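You operate a simulated robot arm through the tools that you are given. There is no shell and no other tool.

You are at the controls of a simulated robot arm. One attempt, no reset.

Task
Box the orange notebook and slide the box into the green sleeve.
Fine: the mailer box on the slide board; lid wide open, then shut; before you slide it, set the end stop to the length printed on the box.

The check looks at the end state, three seconds after you hand in, the way a careful person would. Anything else that was tipped, shoved, dropped, spilled or broken makes it a failure. A push-on lid holds only when it is set on centred and level and pressed home; a screw cap is set on level and turned clockwise until tight.

Robot
A 7-joint arm with a three-finger gripper, fixed in place. Base frame: the origin is at the foot of the arm, x ahead of it, y to its left, z up; the work surface is at about z = 0.8. Units: m, rad, N and s.
Its first joint turns from -2.897 to 2.897 rad. Payload 2.69 kg.
The tool frame sits at the grasp point between the pads (the TCP): z along the fingers, y along the line on which they close. The tips reach 0.03 m beyond it. The gripper opens to 0.128 m. The gripper's body begins 0.117 m behind the TCP.
Orientation is that of the tool frame in the base frame, as a unit quaternion [w, x, y, z]. With the fingers straight down and closing along the base's y, the tool's x points along the base's -x, its y along +y and its z along -z.

Tools
- The arm moves only by the tool step_arm. Its argument "deltas" is a list of rows, each a list of 7 numbers: the shift along the base's x, y, z in units of 30 mm (1.0 is 30 mm), then the turn, a rotation vector about the base's x, y, z in units of 8 degrees (1.0 is 8 degrees), then the gripper command, from -1 (fully open) to 1 (shut), values between in proportion. In form: [[dx, dy, dz, wx, wy, wz, hand], ...]. A call has 1 to 20 rows; each row shifts and turns the commanded pose from where the row before left it. A call with a number of a shift or a turn outside -1 to 1 is refused whole. Each row takes 0.2 s and may step no farther than 0.05 m and 0.15 rad from the row before; otherwise, or with a gripper value out of range, the whole call is refused. Where a pose cannot be reached the arm comes as near as it can. A force on the tool above 90 N (or 10 N above the force at the start of the call, whichever is more), or a blocked arm, ends the call early, and 0.2 s more pass. The fingers move at their own pace and stop on an object; they squeeze with about 33 N. The grip force told is the motor's: it shows also when the fingers shut on nothing. Time passes only in rows, and 0.2 s behind the last, so rows that do not move let the fingers close. The reply holds the time, the measured pose of the TCP, the force on the tool along the base axes, the opening and the grip force, in the units named above and with some noise, with the torque about the TCP (base axes, N m) and any sound that the robot's microphone picked up, and new pictures: "show" is both (left out), scene, wrist or none.
- Cameras (640 x 400 px; columns grow to the right, rows downward): "scene" is fixed at [0.401, -0.6506, 1.5686]; the picture's right is [0.99, -0.11, 0.00], its down [-0.05, -0.48, -0.87] and it looks along [0.10, 0.87, -0.49] (base axes); focal length 331 px, centre (320, 200). "wrist" rides on the gripper at [0.058, 0.054, -0.131] in the tool frame; the picture's right is [-0.68, 0.74, 0.00], its down [-0.62, -0.57, -0.55] and it looks along [-0.40, -0.37, 0.84] (tool axes); focal length 234 px, centre (320, 200). There is no depth. A picture from a camera that has moved, and an enlarged one, comes with that camera's place and axes in the base frame and with its lens.
- raise_lower(by): slides the trunk up (or, below 0, down) by that many m; the arm rides with it, the base frame stays. It gives what a move gives, with no picture.
- enlarge(camera, box): a new picture of the part [left, top, right, bottom] of that camera's present view, enlarged. No time passes.
- sign_off(): hands the job in; it is judged then, once.

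Nothing tells you positions but the pictures and the camera data. Unless the task says otherwise, let go and move clear before handing in.

The tools are called after ">>>" by a JSON object that holds its "name" and its "arguments". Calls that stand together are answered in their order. step_arm: Moves the arm, as the interface text tells. Its arguments: {"type":"object","properties":{"deltas":{"type":"array","items":{"type":"array","items":{"type":"number"}}},"show":{"type":"string","enum":["both","scene","wrist","none"]}},"required":["deltas"]} The other tools are called the same way: raise_lower (by) slides the trunk up or down; enlarge (camera, box) takes an enlarged picture of a part of a camera's view; sign_off () hands the job in.

At the start:

```text
time_s: 0.0
ee_pos: [0.5821, 0.362, 1.2288]
ee_rot: [0.0, 0.0, 1.0, 0.0]
force: [0.3, 0.7, -0.6]
wrist_torque: [-0.01, 0.02, -0.01]
grip_width: 0.1283
finger_force: 0.0
trunk travel left (down, up): [-0.15, 0.2]
```

scene: 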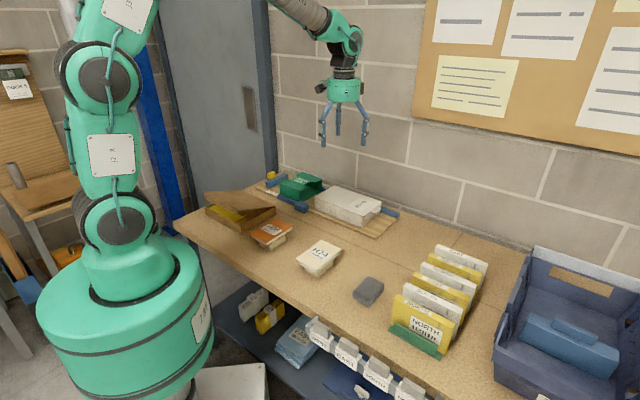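
wrist: 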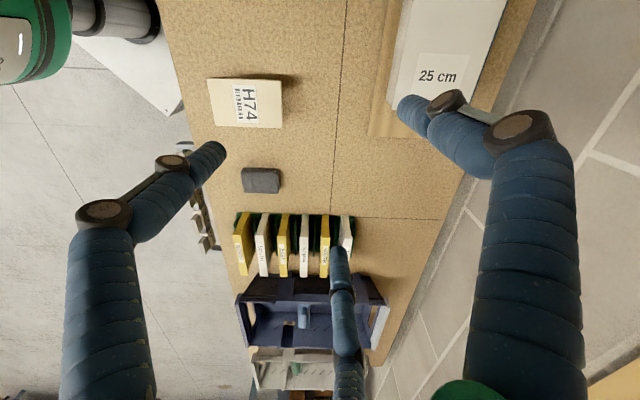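

I see a work table with a slide board at the back (white box marked 25 cm, green sleeve at its left end), an orange notebook near the left, a cardboard box at far left, and other items. I will enlarge the views to learn details before moving.

>>> {"name": "enlarge", "arguments": {"camera": "scene", "box": [240, 150, 420, 262]}}

>>> {"name": "enlarge", "arguments": {"camera": "scene", "box": [180, 150, 340, 290]}}

>>> {"name": "enlarge", "arguments": {"camera": "scene", "box": [300, 220, 640, 400]}}

>>> {"name": "enlarge", "arguments": {"camera": "wrist", "box": [160, 0, 560, 250]}}

```text
3.56 times, centred on (330, 206) of scene
camera zoom: at [0.401, -0.6506, 1.5686], right [0.99, -0.11, 0.0], down [-0.05, -0.48, -0.87], along [0.1, 0.87, -0.49], focal length 1178 px, centre (284, 179)
```

zoom: 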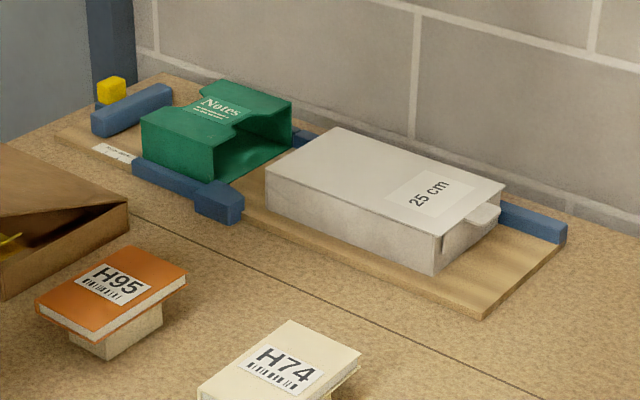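

```text
2.86 times, centred on (260, 220) of scene
camera zoom: at [0.401, -0.6506, 1.5686], right [0.99, -0.11, 0.0], down [-0.05, -0.48, -0.87], along [0.1, 0.87, -0.49], focal length 946 px, centre (491, 143)
```

zoom: 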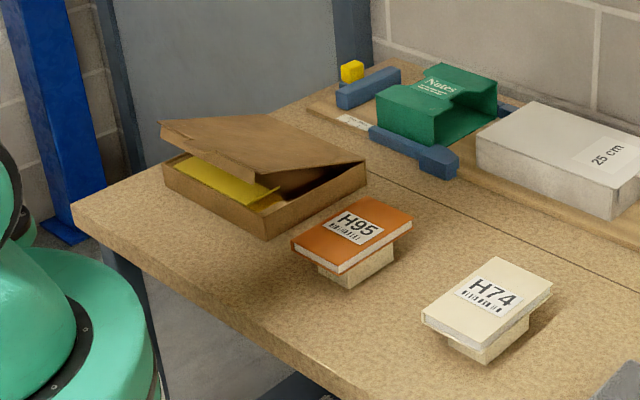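

```text
1.88 times, centred on (470, 310) of scene
camera zoom: at [0.401, -0.6506, 1.5686], right [0.99, -0.11, 0.0], down [-0.05, -0.48, -0.87], along [0.1, 0.87, -0.49], focal length 624 px, centre (38, -7)
```

zoom: 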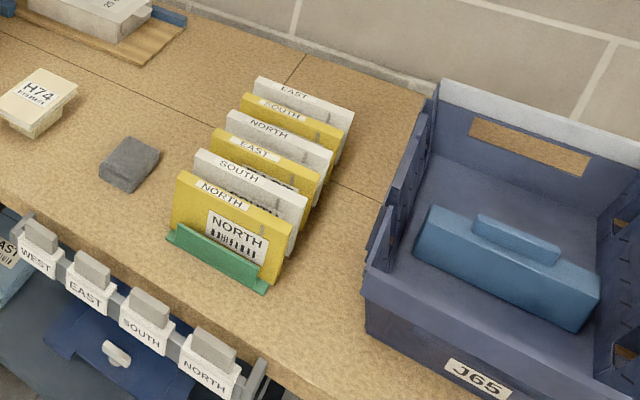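

```text
1.60 times, centred on (360, 125) of wrist
camera zoom: at [0.5226, 0.4154, 1.3599], right [0.68, 0.74, 0.0], down [0.62, -0.57, 0.55], along [0.4, -0.37, -0.84], focal length 375 px, centre (256, 320)
```

zoom: 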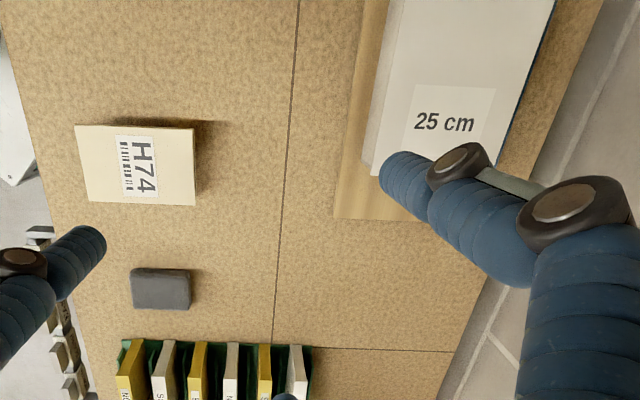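

The table and slide board run diagonally: roughly along (0.72,-0.69). The white box lies near (0.66, 0.58), the sleeve near (0.5, 0.75), and the end stop near (0.33, 0.92). I'll move the wrist camera over the board for a closer look.

>>> {"name": "step_arm", "arguments": {"deltas": [[-0.25, 1, 0, 0, 0, 0, -1], [-0.25, 1, 0, 0, 0, 0, -1], [-0.25, 1, 0, 0, 0, 0, -1], [-0.25, 1, 0, 0, 0, 0, -1], [-0.25, 1, 0, 0, 0, 0, -1], [-0.25, 1, 0, 0, 0, 0, -1], [-0.25, 1, 0, 0, 0, 0, -1], [-0.25, 1, 0, 0, 0, 0, -1], [-0.25, 1, 0, 0, 0, 0, -1], [-0.25, 1, 0, 0, 0, 0, -1]]}}

```text
time_s: 2.2
ee_pos: [0.5068, 0.6628, 1.229]
ee_rot: [0.0, 0.0, 1.0, 0.0]
force: [-0.1, 0.6, 0.7]
wrist_torque: [0.02, -0.01, -0.01]
grip_width: 0.1278
finger_force: 0.0
trunk travel left (down, up): [-0.15, 0.2]
camera wrist: at [0.4485, 0.7166, 1.3611], right [0.68, 0.74, 0.0], down [0.62, -0.57, 0.55], along [0.4, -0.37, -0.84], focal length 234 px, centre (320, 200)
```

scene: 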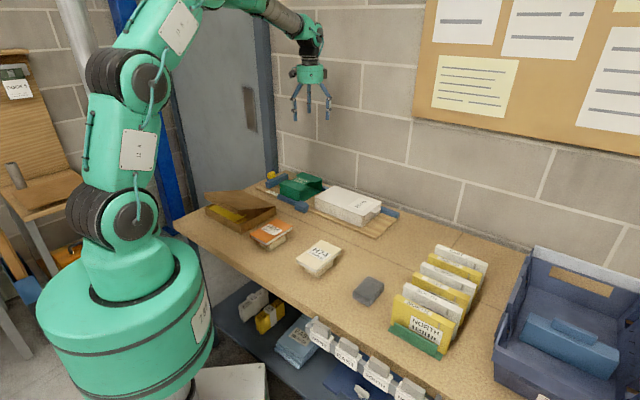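
wrist: 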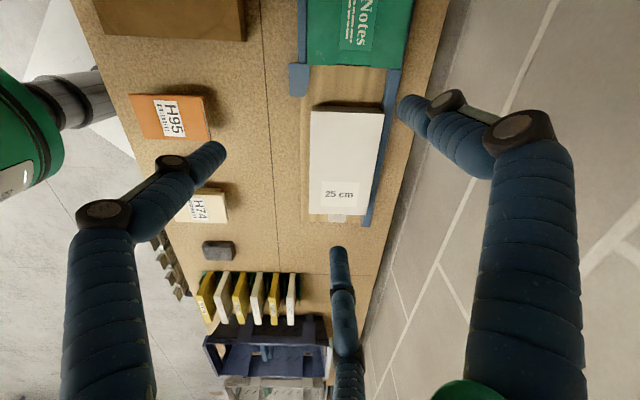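

>>> {"name": "enlarge", "arguments": {"camera": "wrist", "box": [280, 60, 420, 240]}}

>>> {"name": "enlarge", "arguments": {"camera": "wrist", "box": [80, 0, 420, 200]}}

```text
2.22 times, centred on (350, 150) of wrist
camera zoom: at [0.4485, 0.7166, 1.3611], right [0.68, 0.74, 0.0], down [0.62, -0.57, 0.55], along [0.4, -0.37, -0.84], focal length 520 px, centre (253, 311)
```

zoom: 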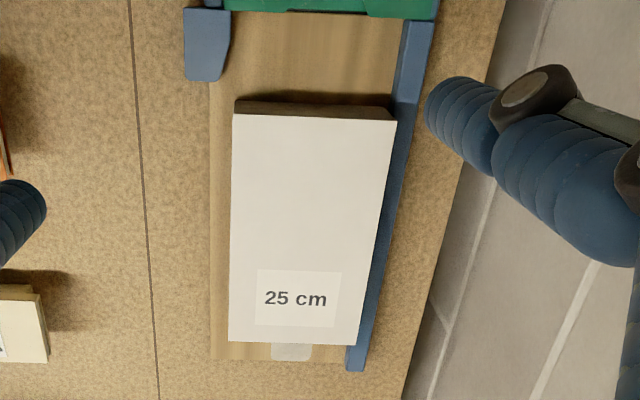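

```text
1.88 times, centred on (250, 100) of wrist
camera zoom: at [0.4485, 0.7166, 1.3611], right [0.68, 0.74, 0.0], down [0.62, -0.57, 0.55], along [0.4, -0.37, -0.84], focal length 441 px, centre (452, 388)
```

zoom: 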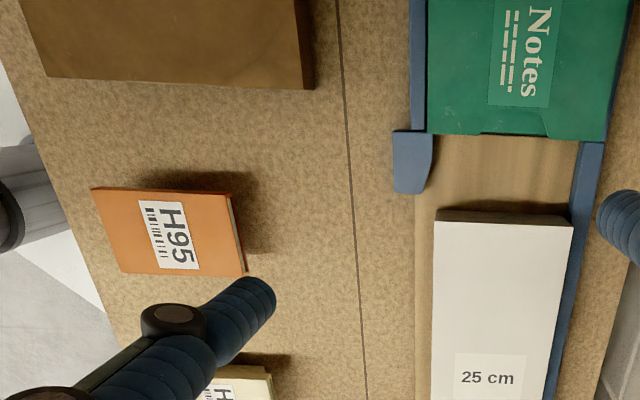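

The box is a 25 x 15 cm mailer with a tab at its right end, so its hinge is likely at the left end. I'll now turn the hand and look at the end stop and its scale from the front of the table.

>>> {"name": "step_arm", "arguments": {"deltas": [[-0.74, 0.27, -0.2, 0, 0, 1, -1], [-0.74, 0.27, -0.2, 0, 0, 1, -1], [-0.74, 0.27, -0.2, 0, 0, 1, -1], [-0.74, 0.27, -0.2, 0, 0, 1, -1], [-0.74, 0.27, -0.2, 0, 0, 1, -1], [-0.74, 0.27, -0.2, 0, 0, 1, -1], [-0.74, 0.27, -0.2, 0, 0, 1, -1], [-0.74, 0.27, -0.2, 0, 0, 1, -1], [-0.74, 0.27, -0.2, 0, 0, 1, -1], [-0.74, 0.27, -0.2, 0, 0, 1, -1], [-0.74, 0.27, -0.2, 0, 0, 1, -1], [-0.74, 0.27, -0.2, 0, 0, 0.25, -1]]}}

```text
time_s: 4.8
ee_pos: [0.24, 0.759, 1.1578]
ee_rot: [-0.001, 0.708, -0.706, 0.0]
force: [0.3, -0.5, -0.4]
wrist_torque: [-0.02, -0.02, 0.0]
grip_width: 0.1277
finger_force: 0.1
trunk travel left (down, up): [-0.15, 0.2]
camera wrist: at [0.1853, 0.7006, 1.2889], right [-0.74, 0.68, 0.0], down [0.56, 0.62, 0.55], along [0.37, 0.4, -0.84], focal length 234 px, centre (320, 200)
```

scene: 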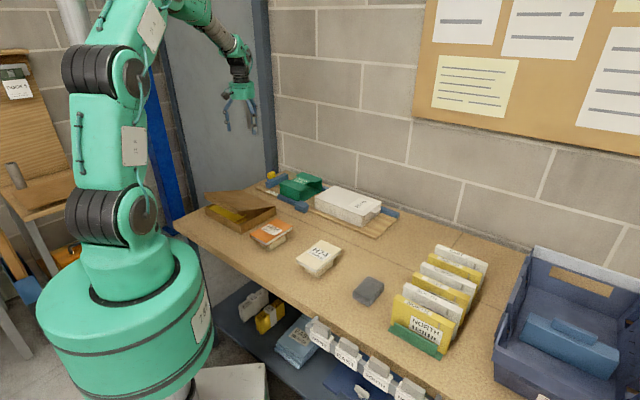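
wrist: 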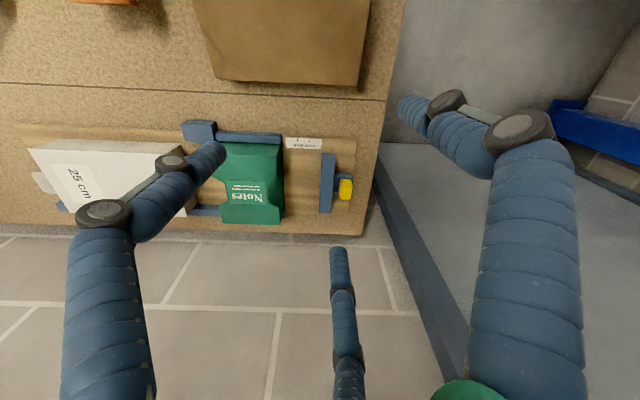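

>>> {"name": "enlarge", "arguments": {"camera": "wrist", "box": [170, 100, 410, 250]}}

>>> {"name": "enlarge", "arguments": {"camera": "wrist", "box": [270, 110, 370, 220]}}

```text
2.67 times, centred on (290, 175) of wrist
camera zoom: at [0.1853, 0.7006, 1.2889], right [-0.74, 0.68, 0.0], down [0.56, 0.62, 0.55], along [0.37, 0.4, -0.84], focal length 624 px, centre (400, 267)
```

zoom: 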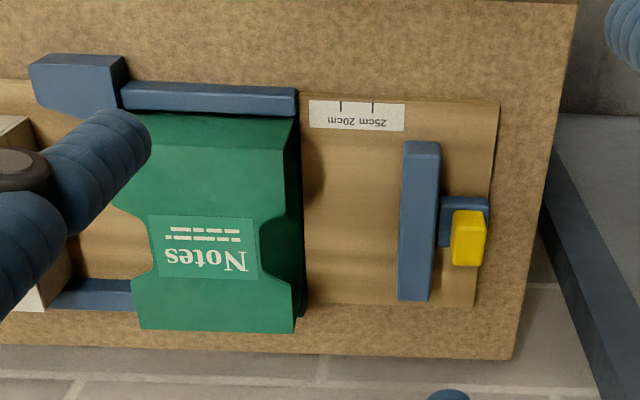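

```text
3.64 times, centred on (320, 165) of wrist
camera zoom: at [0.1853, 0.7006, 1.2889], right [-0.74, 0.68, 0.0], down [0.56, 0.62, 0.55], along [0.37, 0.4, -0.84], focal length 852 px, centre (320, 327)
```

zoom: 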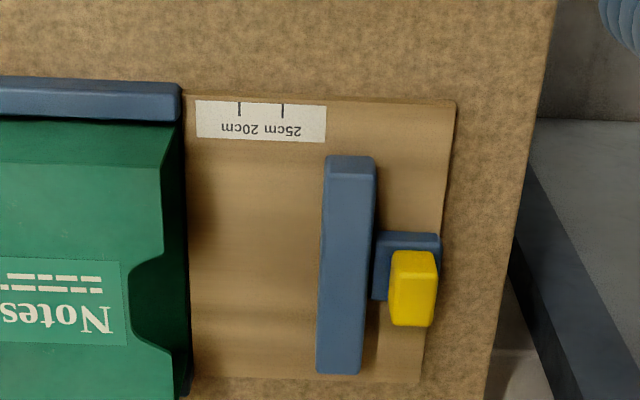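

The stop bar currently sits beyond the 25 cm mark. The scale has two marks (20 cm nearer the sleeve, 25 cm farther), and a yellow piece sits behind the bar. I'll get a closer look at it before touching anything.

>>> {"name": "step_arm", "arguments": {"deltas": [[0.13, 0.27, -0.95, 0, 0, 0, -1], [0.13, 0.27, -0.95, 0, 0, 0, -1], [0.13, 0.27, -0.95, 0, 0, 0, -1], [0.13, 0.27, -0.95, 0, 0, 0, -1], [0.13, 0.27, -0.95, 0, 0, 0, -1], [0.13, 0.27, -0.95, 0, 0, 0, -1]], "show": "wrist"}}

>>> {"name": "enlarge", "arguments": {"camera": "wrist", "box": [200, 80, 440, 260]}}

```text
time_s: 6.2
ee_pos: [0.2619, 0.8064, 0.9862]
ee_rot: [0.001, -0.707, 0.707, 0.0]
force: [-0.2, 0.5, -0.2]
wrist_torque: [-0.01, -0.05, 0.02]
grip_width: 0.1279
finger_force: 0.1
trunk travel left (down, up): [-0.15, 0.2]
camera wrist: at [0.2082, 0.7486, 1.1174], right [-0.74, 0.68, 0.0], down [0.57, 0.62, 0.55], along [0.37, 0.4, -0.84], focal length 234 px, centre (320, 200)
```

wrist: 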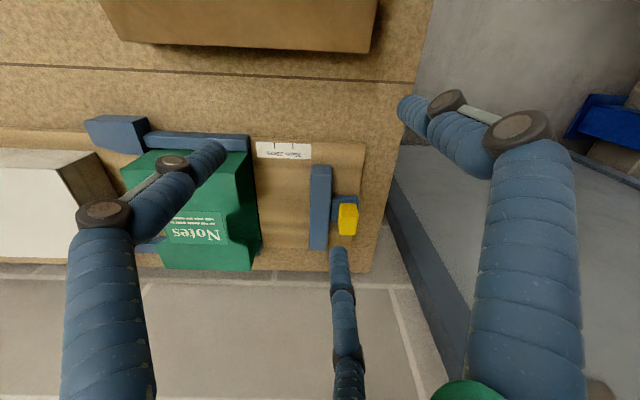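

```text
2.22 times, centred on (320, 170) of wrist
camera zoom: at [0.2082, 0.7486, 1.1174], right [-0.74, 0.68, 0.0], down [0.57, 0.62, 0.55], along [0.37, 0.4, -0.84], focal length 520 px, centre (320, 267)
```

zoom: 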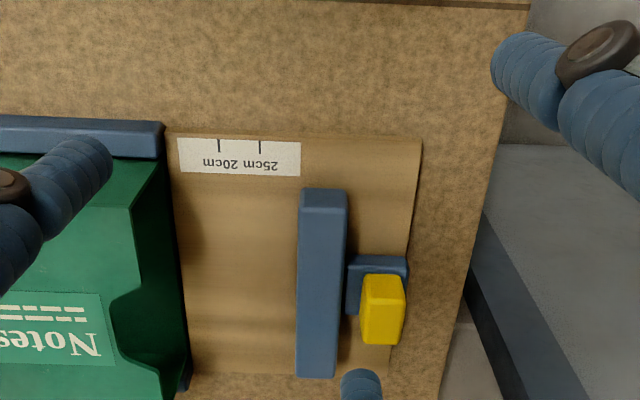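

The stop bar with a yellow grip behind it is clear now; the 25 cm mark is the outer one. Before using the hand I'll test how the fingers look when shut, in free air.

>>> {"name": "step_arm", "arguments": {"deltas": [[0, 0, 0, 0, 0, 0, 0], [0, 0, 0, 0, 0, 0, 0.8], [0, 0, 0, 0, 0, 0, 1], [0, 0, 0, 0, 0, 0, 1]]}}

>>> {"name": "enlarge", "arguments": {"camera": "scene", "box": [180, 40, 340, 220]}}

```text
time_s: 7.2
ee_pos: [0.2626, 0.8065, 0.9861]
ee_rot: [0.0, -0.707, 0.707, 0.0]
force: [-0.1, -0.5, 0.5]
wrist_torque: [0.01, -0.01, -0.03]
grip_width: 0.0023
finger_force: 32.1
trunk travel left (down, up): [-0.15, 0.2]
camera wrist: at [0.208, 0.7483, 1.1172], right [-0.74, 0.68, 0.0], down [0.57, 0.62, 0.55], along [0.37, 0.4, -0.84], focal length 234 px, centre (320, 200)
```

scene: 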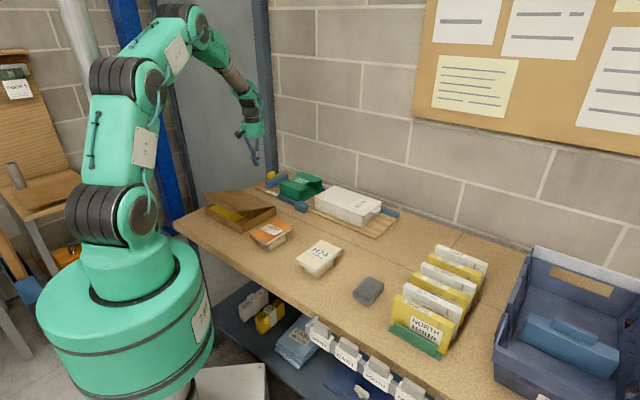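
wrist: 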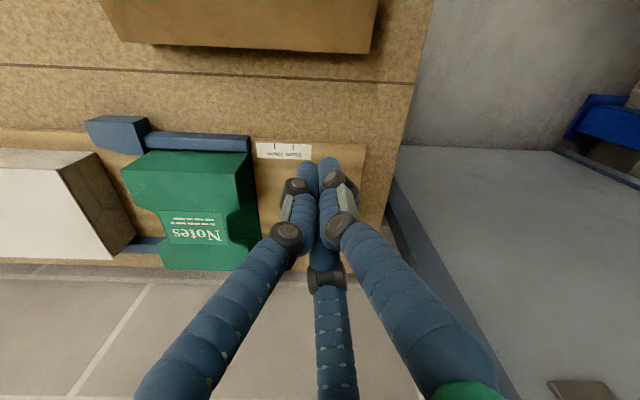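

```text
2.22 times, centred on (260, 130) of scene
camera zoom: at [0.401, -0.6506, 1.5686], right [0.99, -0.11, 0.0], down [-0.05, -0.48, -0.87], along [0.1, 0.87, -0.49], focal length 736 px, centre (453, 356)
```

zoom: 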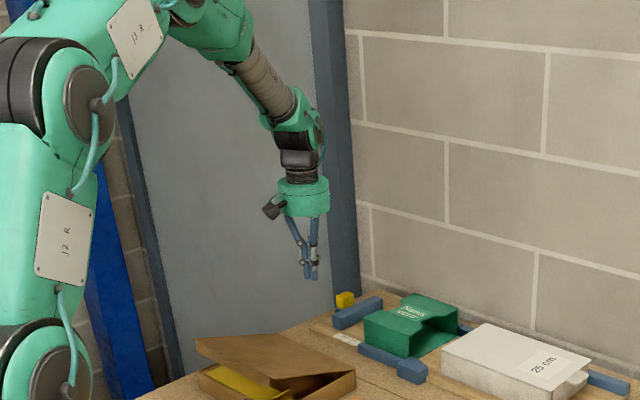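

The picture shows the fingers gathering at the TCP when shut, as told. The stop bar is about 26 mm thick with its front face at roughly 27 mm short of (beyond) the 25 cm mark. I'll turn the fingers to close along the slide direction and hover over the bar's near end.

>>> {"name": "step_arm", "arguments": {"deltas": [[0.278, 0.32, -0.2, 0, 0, -0.9375, 0], [0.278, 0.32, -0.2, 0, 0, -0.9375, 0], [0.278, 0.32, -0.2, 0, 0, -0.9375, 0], [0.278, 0.32, -0.2, 0, 0, -0.9375, 0], [0.278, 0.32, -0.2, 0, 0, -0.9375, 0], [0.278, 0.32, -0.2, 0, 0, -0.9375, 0]]}}

>>> {"name": "enlarge", "arguments": {"camera": "wrist", "box": [200, 80, 440, 260]}}

```text
time_s: 8.6
ee_pos: [0.3136, 0.8665, 0.9508]
ee_rot: [0.0, -0.382, 0.924, -0.001]
force: [0.1, 0.1, 0.2]
wrist_torque: [0.03, 0.01, -0.02]
grip_width: 0.064
finger_force: 0.1
trunk travel left (down, up): [-0.15, 0.2]
camera wrist: at [0.234, 0.8627, 1.0816], right [-0.04, 1.0, 0.0], down [0.84, 0.03, 0.55], along [0.55, 0.02, -0.84], focal length 234 px, centre (320, 200)
```

scene: 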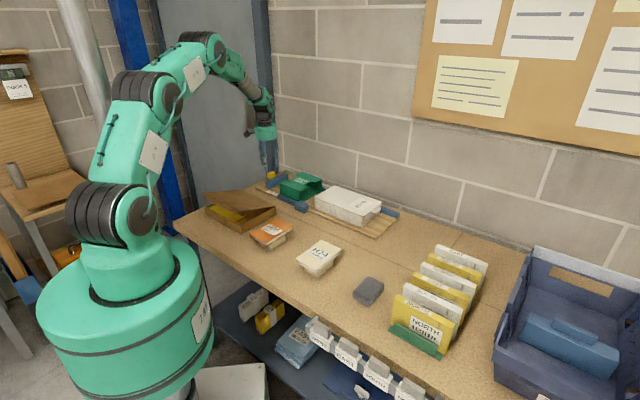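
wrist: 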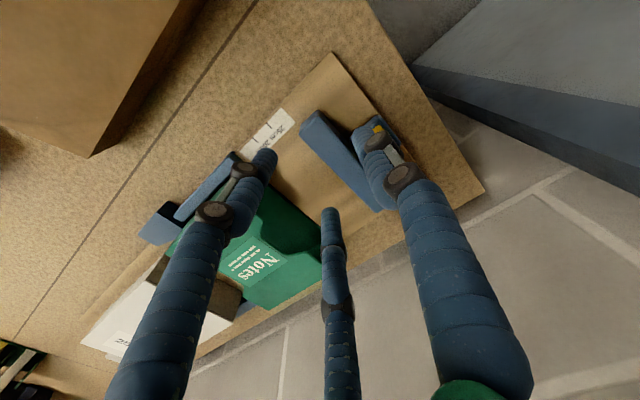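

```text
2.22 times, centred on (320, 170) of wrist
camera zoom: at [0.234, 0.8627, 1.0816], right [-0.04, 1.0, 0.0], down [0.84, 0.03, 0.55], along [0.55, 0.02, -0.84], focal length 520 px, centre (320, 267)
```

zoom: 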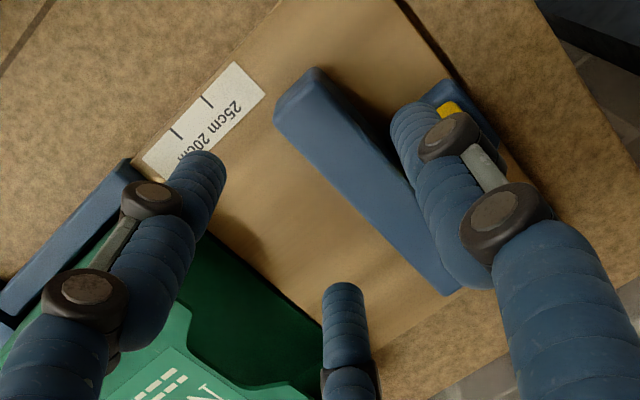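

I'm above the bar's near end, with the fingers straddling it along the slide direction. I'll descend in small steps, checking the force.

>>> {"name": "step_arm", "arguments": {"deltas": [[0, 0, -0.6, 0, 0, 0, 0], [0, 0, -0.6, 0, 0, 0, 0], [0, 0, -0.6, 0, 0, 0, 0], [0, 0, -0.4, 0, 0, 0, 0]], "show": "wrist"}}

```text
time_s: 9.6
ee_pos: [0.3137, 0.8669, 0.8835]
ee_rot: [0.0, -0.383, 0.924, 0.001]
force: [0.1, 0.7, 0.3]
wrist_torque: [0.0, 0.01, 0.02]
grip_width: 0.0639
finger_force: 0.0
trunk travel left (down, up): [-0.15, 0.2]
camera wrist: at [0.2338, 0.8626, 1.015], right [-0.04, 1.0, 0.0], down [0.84, 0.04, 0.55], along [0.55, 0.02, -0.84], focal length 234 px, centre (320, 200)
```

wrist: 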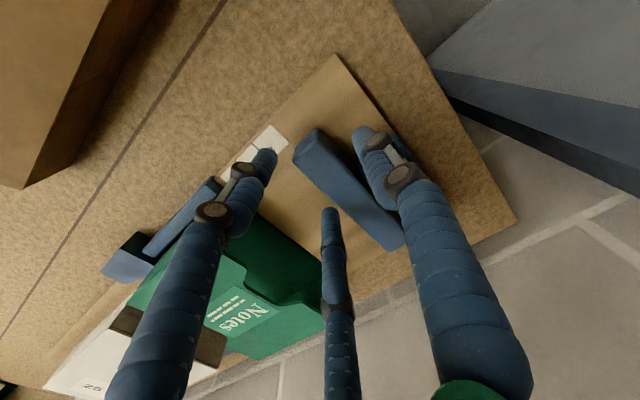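

Tips are about a centimetre above the bar top. I'll go down in two smaller moves.

>>> {"name": "step_arm", "arguments": {"deltas": [[0, 0, -0.25, 0, 0, 0, 0], [0, 0, -0.25, 0, 0, 0, 0]], "show": "none"}}

>>> {"name": "step_arm", "arguments": {"deltas": [[0, 0, -0.25, 0, 0, 0, 0], [0, 0, -0.25, 0, 0, 0, 0]], "show": "wrist"}}

```text
time_s: 10.2
ee_pos: [0.3145, 0.8647, 0.8731]
ee_rot: [0.003, -0.383, 0.924, 0.002]
force: [5.0, -4.7, 23.3]
wrist_torque: [0.33, -1.15, 0.09]
grip_width: 0.0708
finger_force: 4.1
trunk travel left (down, up): [-0.15, 0.2]
```

```text
time_s: 10.8
ee_pos: [0.3106, 0.8619, 0.8467]
ee_rot: [-0.003, -0.382, 0.924, -0.003]
force: [2.7, 0.1, 5.8]
wrist_torque: [0.08, -0.14, 0.03]
grip_width: 0.0794
finger_force: 3.3
trunk travel left (down, up): [-0.15, 0.2]
camera wrist: at [0.2307, 0.8597, 0.978], right [-0.04, 1.0, -0.01], down [0.84, 0.04, 0.54], along [0.54, 0.02, -0.84], focal length 234 px, centre (320, 200)
```

wrist: 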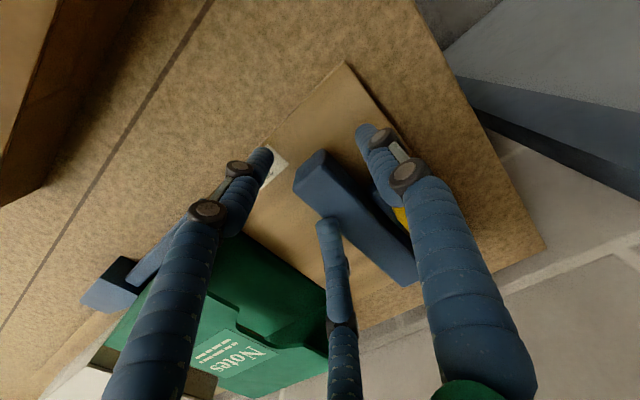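

The hand really has three fingers (one on tool +y, two opposite): one slid down in front of the bar, and now the single finger is behind the bar and two are in front. I'll push the bar gently toward the sleeve with the rear finger, watching the force.

>>> {"name": "step_arm", "arguments": {"deltas": [[0, 0, 0.12, 0, 0, 0, 0], [0.24, -0.24, 0, 0, 0, 0, 0], [0.24, -0.24, 0, 0, 0, 0, 0]], "show": "wrist"}}

>>> {"name": "enlarge", "arguments": {"camera": "wrist", "box": [200, 60, 440, 300]}}

```text
time_s: 11.6
ee_pos: [0.3258, 0.8497, 0.8568]
ee_rot: [0.001, -0.384, 0.924, 0.0]
force: [-4.0, 2.1, -1.6]
wrist_torque: [0.01, 0.09, 0.02]
grip_width: 0.071
finger_force: 2.0
trunk travel left (down, up): [-0.15, 0.2]
camera wrist: at [0.2468, 0.8472, 0.9877], right [-0.04, 1.0, 0.0], down [0.84, 0.04, 0.55], along [0.55, 0.02, -0.84], focal length 234 px, centre (320, 200)
```

wrist: 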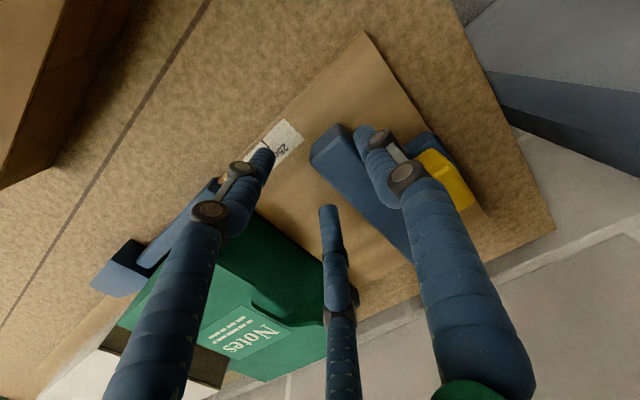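

```text
1.67 times, centred on (320, 180) of wrist
camera zoom: at [0.2468, 0.8472, 0.9877], right [-0.04, 1.0, 0.0], down [0.84, 0.04, 0.55], along [0.55, 0.02, -0.84], focal length 390 px, centre (320, 233)
```

zoom: 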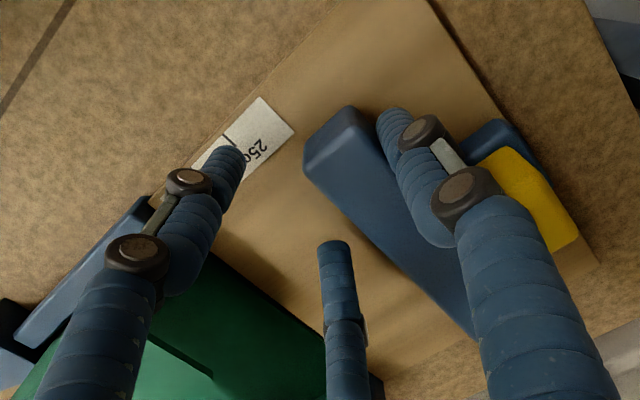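

The rear finger is now touching the bar, which has moved a few millimetres without much resistance. About 22 mm more is needed; I'll push half of that and check.

>>> {"name": "step_arm", "arguments": {"deltas": [[0.14, -0.14, 0, 0, 0, 0, 0], [0.14, -0.14, 0, 0, 0, 0, 0], [0, 0, 0, 0, 0, 0, 0]], "show": "wrist"}}

>>> {"name": "enlarge", "arguments": {"camera": "wrist", "box": [200, 60, 440, 300]}}

```text
time_s: 12.4
ee_pos: [0.3367, 0.843, 0.8579]
ee_rot: [0.0, -0.383, 0.924, 0.0]
force: [-0.6, 1.3, 1.0]
wrist_torque: [0.05, 0.03, 0.01]
grip_width: 0.0647
finger_force: 0.4
trunk travel left (down, up): [-0.15, 0.2]
camera wrist: at [0.2566, 0.8387, 0.9883], right [-0.04, 1.0, 0.0], down [0.84, 0.04, 0.55], along [0.55, 0.02, -0.84], focal length 234 px, centre (320, 200)
```

wrist: 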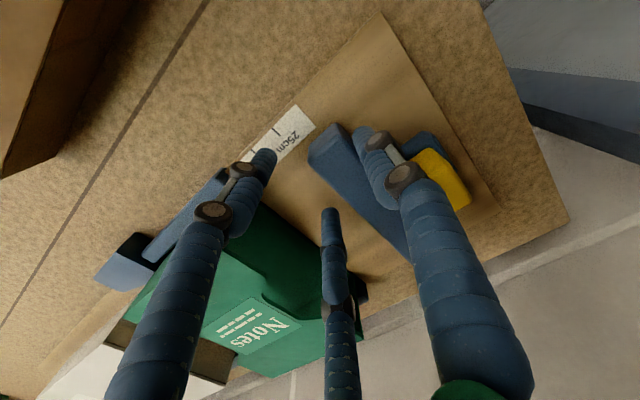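

```text
1.67 times, centred on (320, 180) of wrist
camera zoom: at [0.2566, 0.8387, 0.9883], right [-0.04, 1.0, 0.0], down [0.84, 0.04, 0.55], along [0.55, 0.02, -0.84], focal length 390 px, centre (320, 233)
```

zoom: 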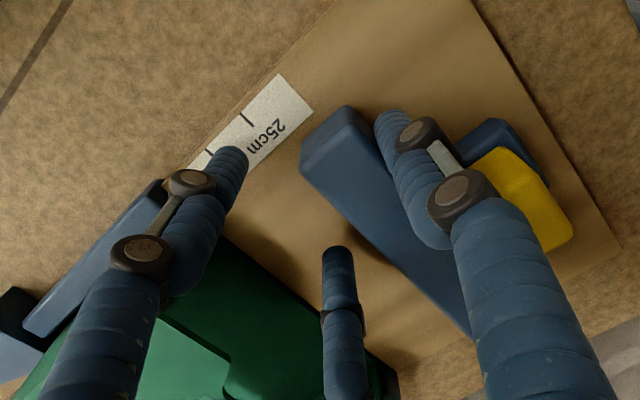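

About 9 mm remain. I'll push about 7 mm, then back off and measure from a clean view.

>>> {"name": "step_arm", "arguments": {"deltas": [[0.09, -0.09, 0, 0, 0, 0, 0], [0.08, -0.08, 0, 0, 0, 0, 0], [0, 0, 0, 0, 0, 0, 0]], "show": "wrist"}}

>>> {"name": "enlarge", "arguments": {"camera": "wrist", "box": [200, 60, 440, 300]}}

```text
time_s: 13.2
ee_pos: [0.3413, 0.8369, 0.858]
ee_rot: [-0.001, -0.382, 0.924, 0.0]
force: [-0.4, -0.8, 0.1]
wrist_torque: [0.0, 0.0, -0.01]
grip_width: 0.0638
finger_force: 0.0
trunk travel left (down, up): [-0.15, 0.2]
camera wrist: at [0.2616, 0.8335, 0.989], right [-0.04, 1.0, 0.0], down [0.84, 0.04, 0.55], along [0.55, 0.02, -0.84], focal length 234 px, centre (320, 200)
```

wrist: 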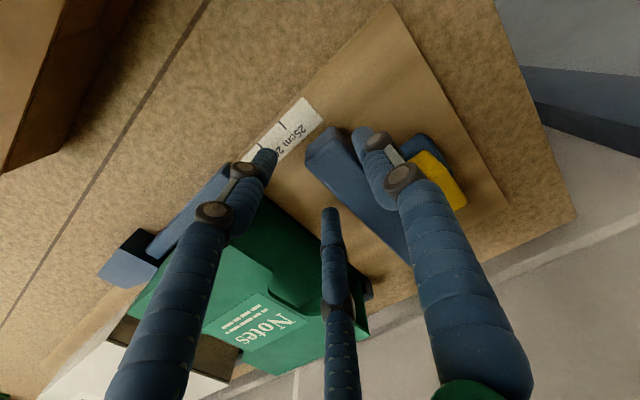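

```text
1.67 times, centred on (320, 180) of wrist
camera zoom: at [0.2616, 0.8335, 0.989], right [-0.04, 1.0, 0.0], down [0.84, 0.04, 0.55], along [0.55, 0.02, -0.84], focal length 390 px, centre (320, 233)
```

zoom: 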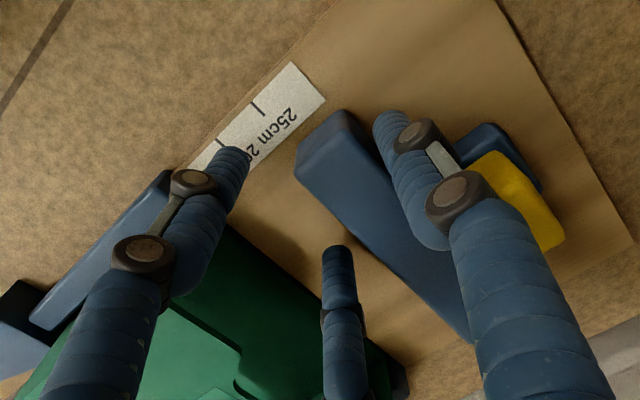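

The bar's front face now lines up with the 25 cm mark as far as I can see. I'll rise straight up and check from a clear viewpoint.

>>> {"name": "step_arm", "arguments": {"deltas": [[0, 0, 0.4, 0, 0, 0, 0], [0, 0, 0.6, 0, 0, 0, 0], [0, 0, 1, 0, 0, 0, 0], [-0.3, -0.5, 1, 0, 0, 0, -0.3], [-0.3, -0.5, 1, 0, 0, 1, -0.8], [-0.3, -0.5, 0.3, 0, 0, 1, -1], [-0.3, -0.3, 0, 0, 0, 1, -1], [0, 0, 0, 0, 0, 1, -1], [0, 0, 0, 0, 0, 1, -1], [0, 0, 0, 0, 0, 0.63, -1]], "show": "wrist"}}

>>> {"name": "enlarge", "arguments": {"camera": "wrist", "box": [200, 80, 440, 260]}}

```text
time_s: 15.4
ee_pos: [0.3055, 0.7831, 0.9848]
ee_rot: [0.0, 0.708, -0.706, 0.0]
force: [0.2, -0.8, 0.3]
wrist_torque: [-0.03, 0.0, -0.01]
grip_width: 0.1278
finger_force: 0.1
trunk travel left (down, up): [-0.15, 0.2]
camera wrist: at [0.2511, 0.7248, 1.1173], right [-0.74, 0.67, 0.0], down [0.56, 0.62, 0.55], along [0.37, 0.4, -0.84], focal length 234 px, centre (320, 200)
```

wrist: 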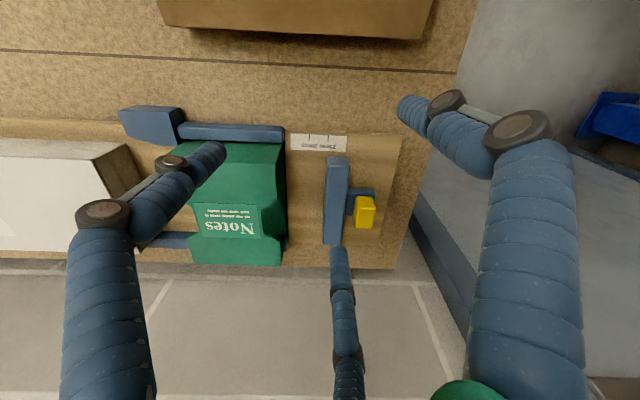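

```text
2.22 times, centred on (320, 170) of wrist
camera zoom: at [0.2511, 0.7248, 1.1173], right [-0.74, 0.67, 0.0], down [0.56, 0.62, 0.55], along [0.37, 0.4, -0.84], focal length 520 px, centre (320, 267)
```

zoom: 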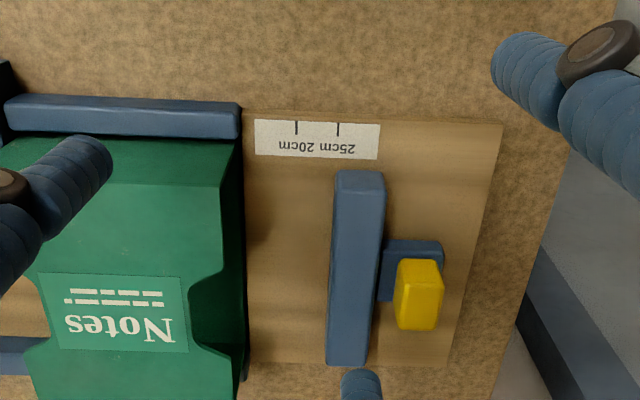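

>>> {"name": "enlarge", "arguments": {"camera": "wrist", "box": [280, 120, 380, 180]}}

>>> {"name": "enlarge", "arguments": {"camera": "scene", "box": [240, 160, 400, 260]}}

```text
6.40 times, centred on (330, 150) of wrist
camera zoom: at [0.2511, 0.7248, 1.1173], right [-0.74, 0.67, 0.0], down [0.56, 0.62, 0.55], along [0.37, 0.4, -0.84], focal length 1499 px, centre (256, 520)
```

zoom: 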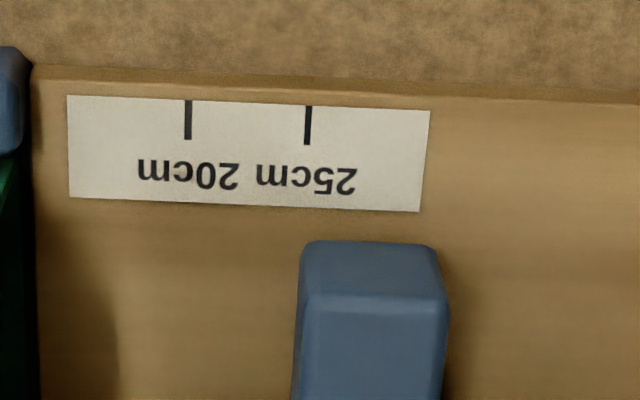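

```text
4.00 times, centred on (320, 210) of scene
camera zoom: at [0.401, -0.6506, 1.5686], right [0.99, -0.11, 0.0], down [-0.05, -0.48, -0.87], along [0.1, 0.87, -0.49], focal length 1325 px, centre (320, 160)
```

zoom: 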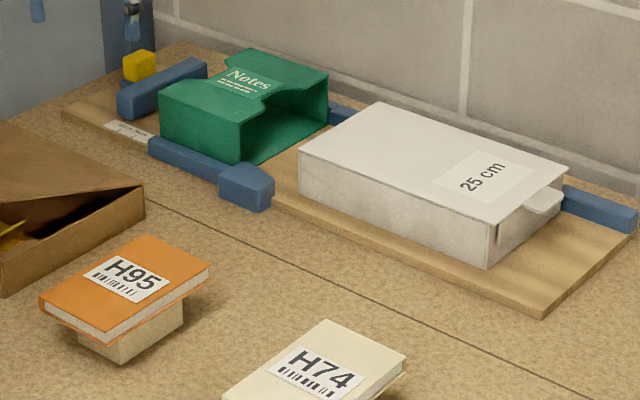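

The stop is set: its front face is in line with the 25 cm mark. Next I need a close look at the tab on the right end of the box's lid.

>>> {"name": "enlarge", "arguments": {"camera": "scene", "box": [340, 180, 410, 240]}}

>>> {"name": "step_arm", "arguments": {"deltas": [[0.8, -0.3, 0.9, 0, 0, 0, -1], [0.8, -0.6, 0.6, 0, 0, 0, -1], [0.8, -0.8, 0, 0, 0, 0, -1], [0.9, -0.8, 0, 0, 0, 0, -1], [0.9, -0.8, 0, 0, 0, 0, -1], [0.9, -0.8, 0, 0, 0, 0, -1], [0.9, -0.8, 0, 0, 0, 0, -1], [0.9, -0.8, 0, 0, 0, 0, -1], [0.9, -0.8, 0, 0, 0, 0, -1], [0.9, -0.8, 0, 0, 0, 0, -1], [0.9, -0.8, 0, 0, 0, 0, -1], [0.9, -0.8, 0, 0, 0, 0, -1], [0.9, -0.8, 0, 0, 0, 0, -1], [0.9, -0.8, 0, 0, 0, 0, -1]]}}

```text
6.67 times, centred on (375, 210) of scene
camera zoom: at [0.401, -0.6506, 1.5686], right [0.99, -0.11, 0.0], down [-0.05, -0.48, -0.87], along [0.1, 0.87, -0.49], focal length 2209 px, centre (-47, 133)
```

zoom: 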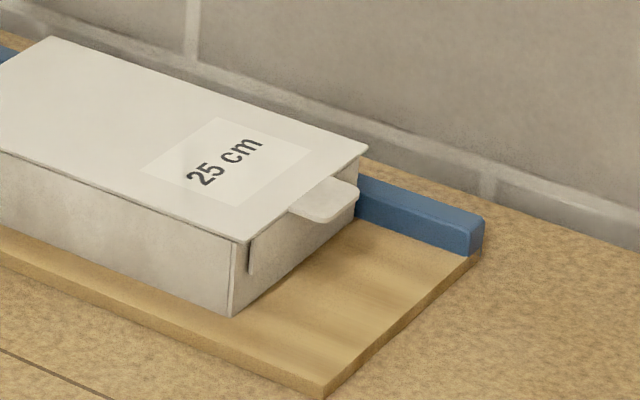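

```text
time_s: 18.4
ee_pos: [0.6747, 0.4669, 1.0324]
ee_rot: [0.0, -0.707, 0.707, -0.001]
force: [-1.2, -0.9, 0.5]
wrist_torque: [-0.02, 0.02, 0.02]
grip_width: 0.1281
finger_force: 0.1
trunk travel left (down, up): [-0.15, 0.2]
camera wrist: at [0.6201, 0.4089, 1.1641], right [-0.74, 0.68, 0.0], down [0.57, 0.62, 0.55], along [0.37, 0.4, -0.84], focal length 234 px, centre (320, 200)
```

scene: 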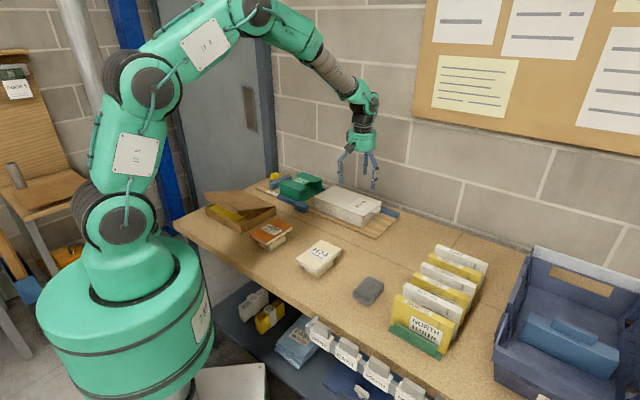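
wrist: 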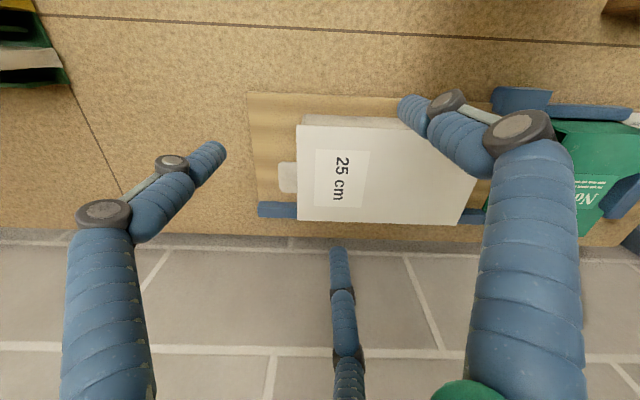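

>>> {"name": "enlarge", "arguments": {"camera": "wrist", "box": [240, 80, 400, 240]}}

```text
2.50 times, centred on (320, 160) of wrist
camera zoom: at [0.6201, 0.4089, 1.1641], right [-0.74, 0.68, 0.0], down [0.57, 0.62, 0.55], along [0.37, 0.4, -0.84], focal length 585 px, centre (320, 300)
```

zoom: 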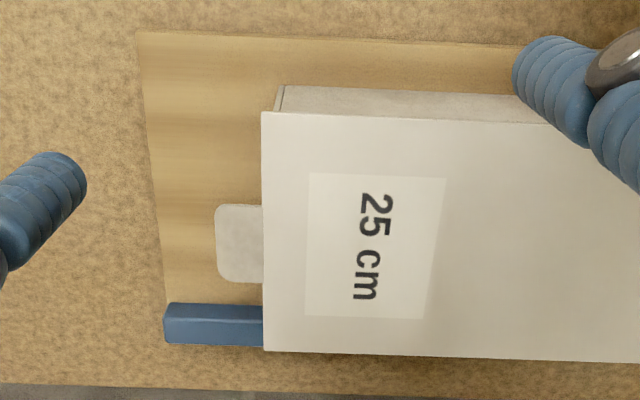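

The tab is about 28 mm long and 49 mm wide at the lid's right end, centred around (0.77, 0.48, 0.867); the lid is a thin plate. I'll shut the fingers, yaw the hand and tilt it so the fingertips point toward the sleeve, staging to the right of the tab.

>>> {"name": "step_arm", "arguments": {"deltas": [[0.9, -0.29, 0, 0, 0, -0.9375, 0], [0.9, -0.29, 0, 0, 0, -0.9375, 0.6], [0.9, -0.29, 0, 0, 0, -0.9375, 1], [0.9, -0.29, 0, 0, 0, -0.9375, 1], [0.9, -0.29, 0, 0, 0, -0.9375, 1], [0.9, -0.29, 0, 0, 0, -0.9375, 1], [0, 0, 0, 0.631, 0.631, 0, 1], [0, 0, 0, 0.631, 0.631, 0, 1], [0, 0, 0, 0.631, 0.631, 0, 1], [0, 0, 0, 0.631, 0.631, 0, 1], [0, 0, 0, 0.631, 0.631, 0, 1], [0, 0, 0, 0.631, 0.631, 0, 1], [0, 0, 0, 0.631, 0.631, 0, 1]]}}

```text
time_s: 21.2
ee_pos: [0.8362, 0.4155, 1.0306]
ee_rot: [-0.162, -0.348, 0.837, 0.391]
force: [-0.6, 0.8, 0.6]
wrist_torque: [-0.01, -0.03, 0.03]
grip_width: 0.0019
finger_force: 31.4
trunk travel left (down, up): [-0.15, 0.2]
camera wrist: at [0.841, 0.328, 1.1559], right [0.14, 0.81, 0.57], down [0.99, -0.12, -0.08], along [0.0, 0.57, -0.82], focal length 234 px, centre (320, 200)
```

scene: 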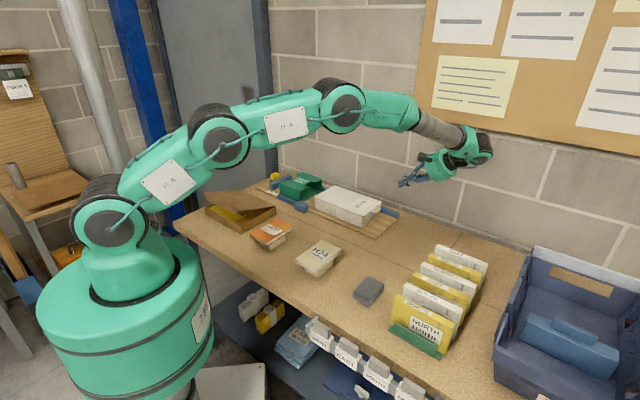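
wrist: 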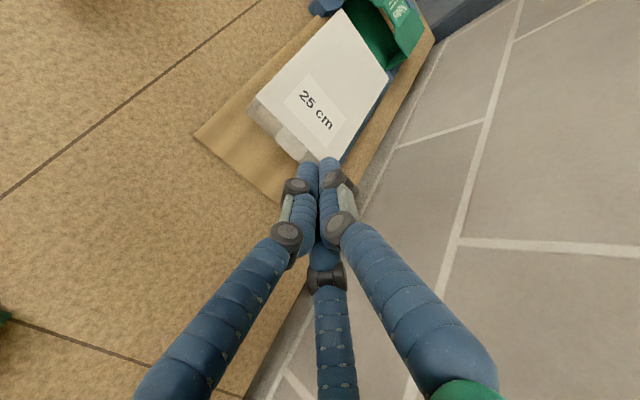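

>>> {"name": "enlarge", "arguments": {"camera": "wrist", "box": [190, 50, 430, 230]}}

>>> {"name": "enlarge", "arguments": {"camera": "scene", "box": [320, 120, 520, 260]}}

```text
2.22 times, centred on (310, 140) of wrist
camera zoom: at [0.841, 0.328, 1.1559], right [0.14, 0.81, 0.57], down [0.99, -0.12, -0.08], along [0.0, 0.57, -0.82], focal length 520 px, centre (342, 333)
```

zoom: 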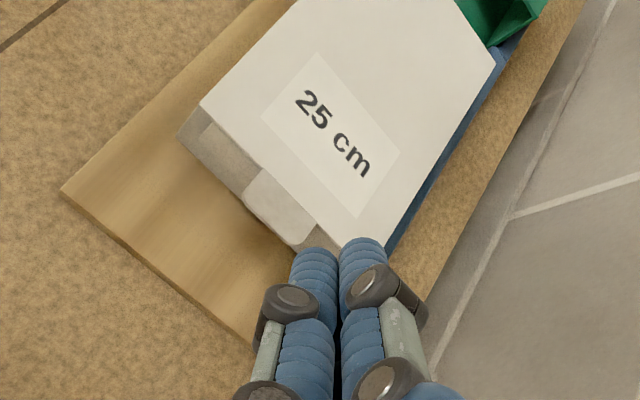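

```text
2.86 times, centred on (420, 190) of scene
camera zoom: at [0.401, -0.6506, 1.5686], right [0.99, -0.11, 0.0], down [-0.05, -0.48, -0.87], along [0.1, 0.87, -0.49], focal length 946 px, centre (34, 229)
```

zoom: 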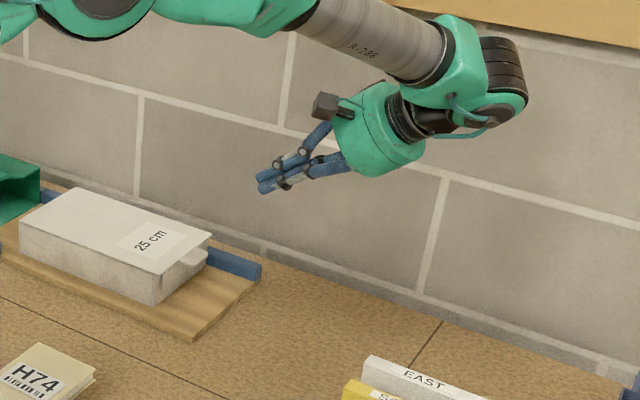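

Hand is tilted 40° from horizontal pointing at the tab's underside line. I'll go down behind the tab and slip the shut fingertips under it.

>>> {"name": "step_arm", "arguments": {"deltas": [[-0.0825, 0.0825, -0.857, 0, 0, 0, 1], [-0.0825, 0.0825, -0.857, 0, 0, 0, 1], [-0.0825, 0.0825, -0.857, 0, 0, 0, 1], [-0.0825, 0.0825, -0.857, 0, 0, 0, 1], [-0.0825, 0.0825, -0.857, 0, 0, 0, 1], [-0.377, 0.377, -0.45, 0, 0, 0, 1]]}}

>>> {"name": "enlarge", "arguments": {"camera": "scene", "box": [320, 140, 480, 260]}}

>>> {"name": "enlarge", "arguments": {"camera": "wrist", "box": [190, 50, 430, 230]}}

```text
time_s: 22.6
ee_pos: [0.8131, 0.439, 0.8896]
ee_rot: [-0.162, -0.347, 0.837, 0.391]
force: [-0.6, -0.1, -0.8]
wrist_torque: [0.0, 0.01, 0.06]
grip_width: 0.0022
finger_force: 31.6
trunk travel left (down, up): [-0.15, 0.2]
camera wrist: at [0.8174, 0.3513, 1.015], right [0.14, 0.81, 0.56], down [0.99, -0.12, -0.08], along [0.0, 0.57, -0.82], focal length 234 px, centre (320, 200)
```

scene: 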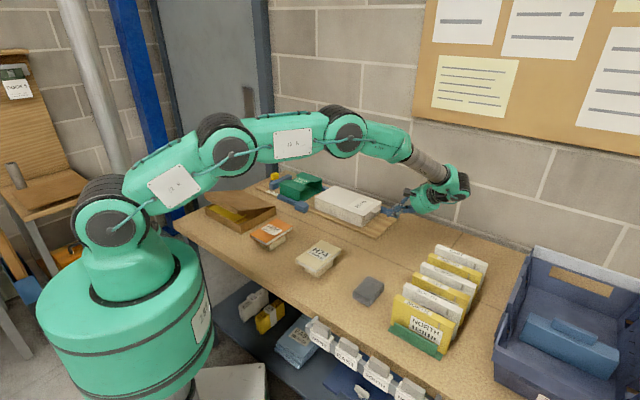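
wrist: 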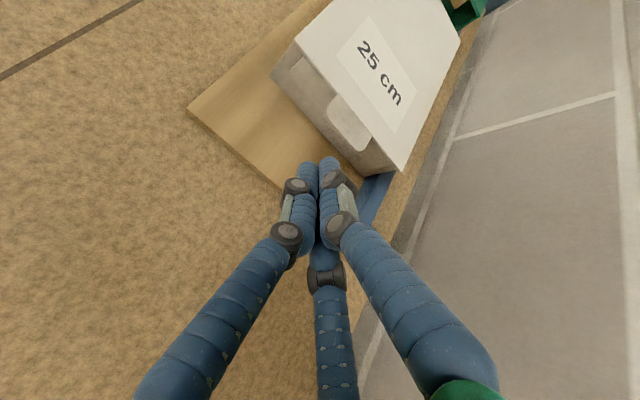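

```text
3.33 times, centred on (400, 200) of scene
camera zoom: at [0.401, -0.6506, 1.5686], right [0.99, -0.11, 0.0], down [-0.05, -0.48, -0.87], along [0.1, 0.87, -0.49], focal length 1104 px, centre (53, 200)
```

zoom: 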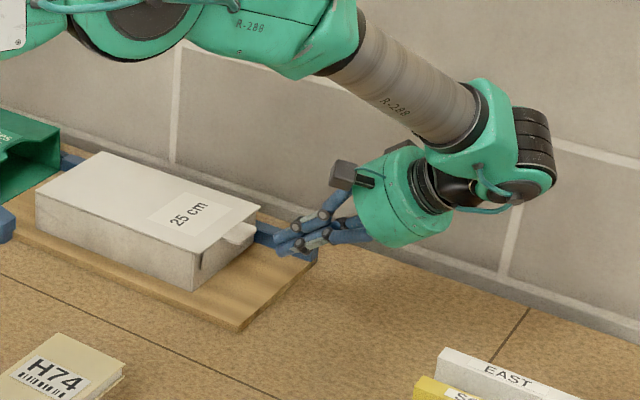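

```text
2.22 times, centred on (310, 140) of wrist
camera zoom: at [0.8174, 0.3513, 1.015], right [0.14, 0.81, 0.56], down [0.99, -0.12, -0.08], along [0.0, 0.57, -0.82], focal length 520 px, centre (342, 333)
```

zoom: 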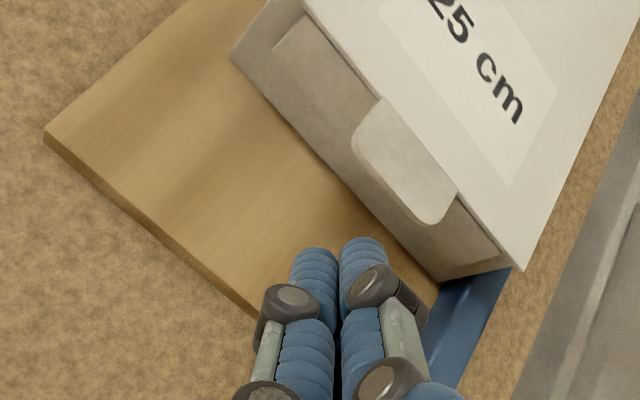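

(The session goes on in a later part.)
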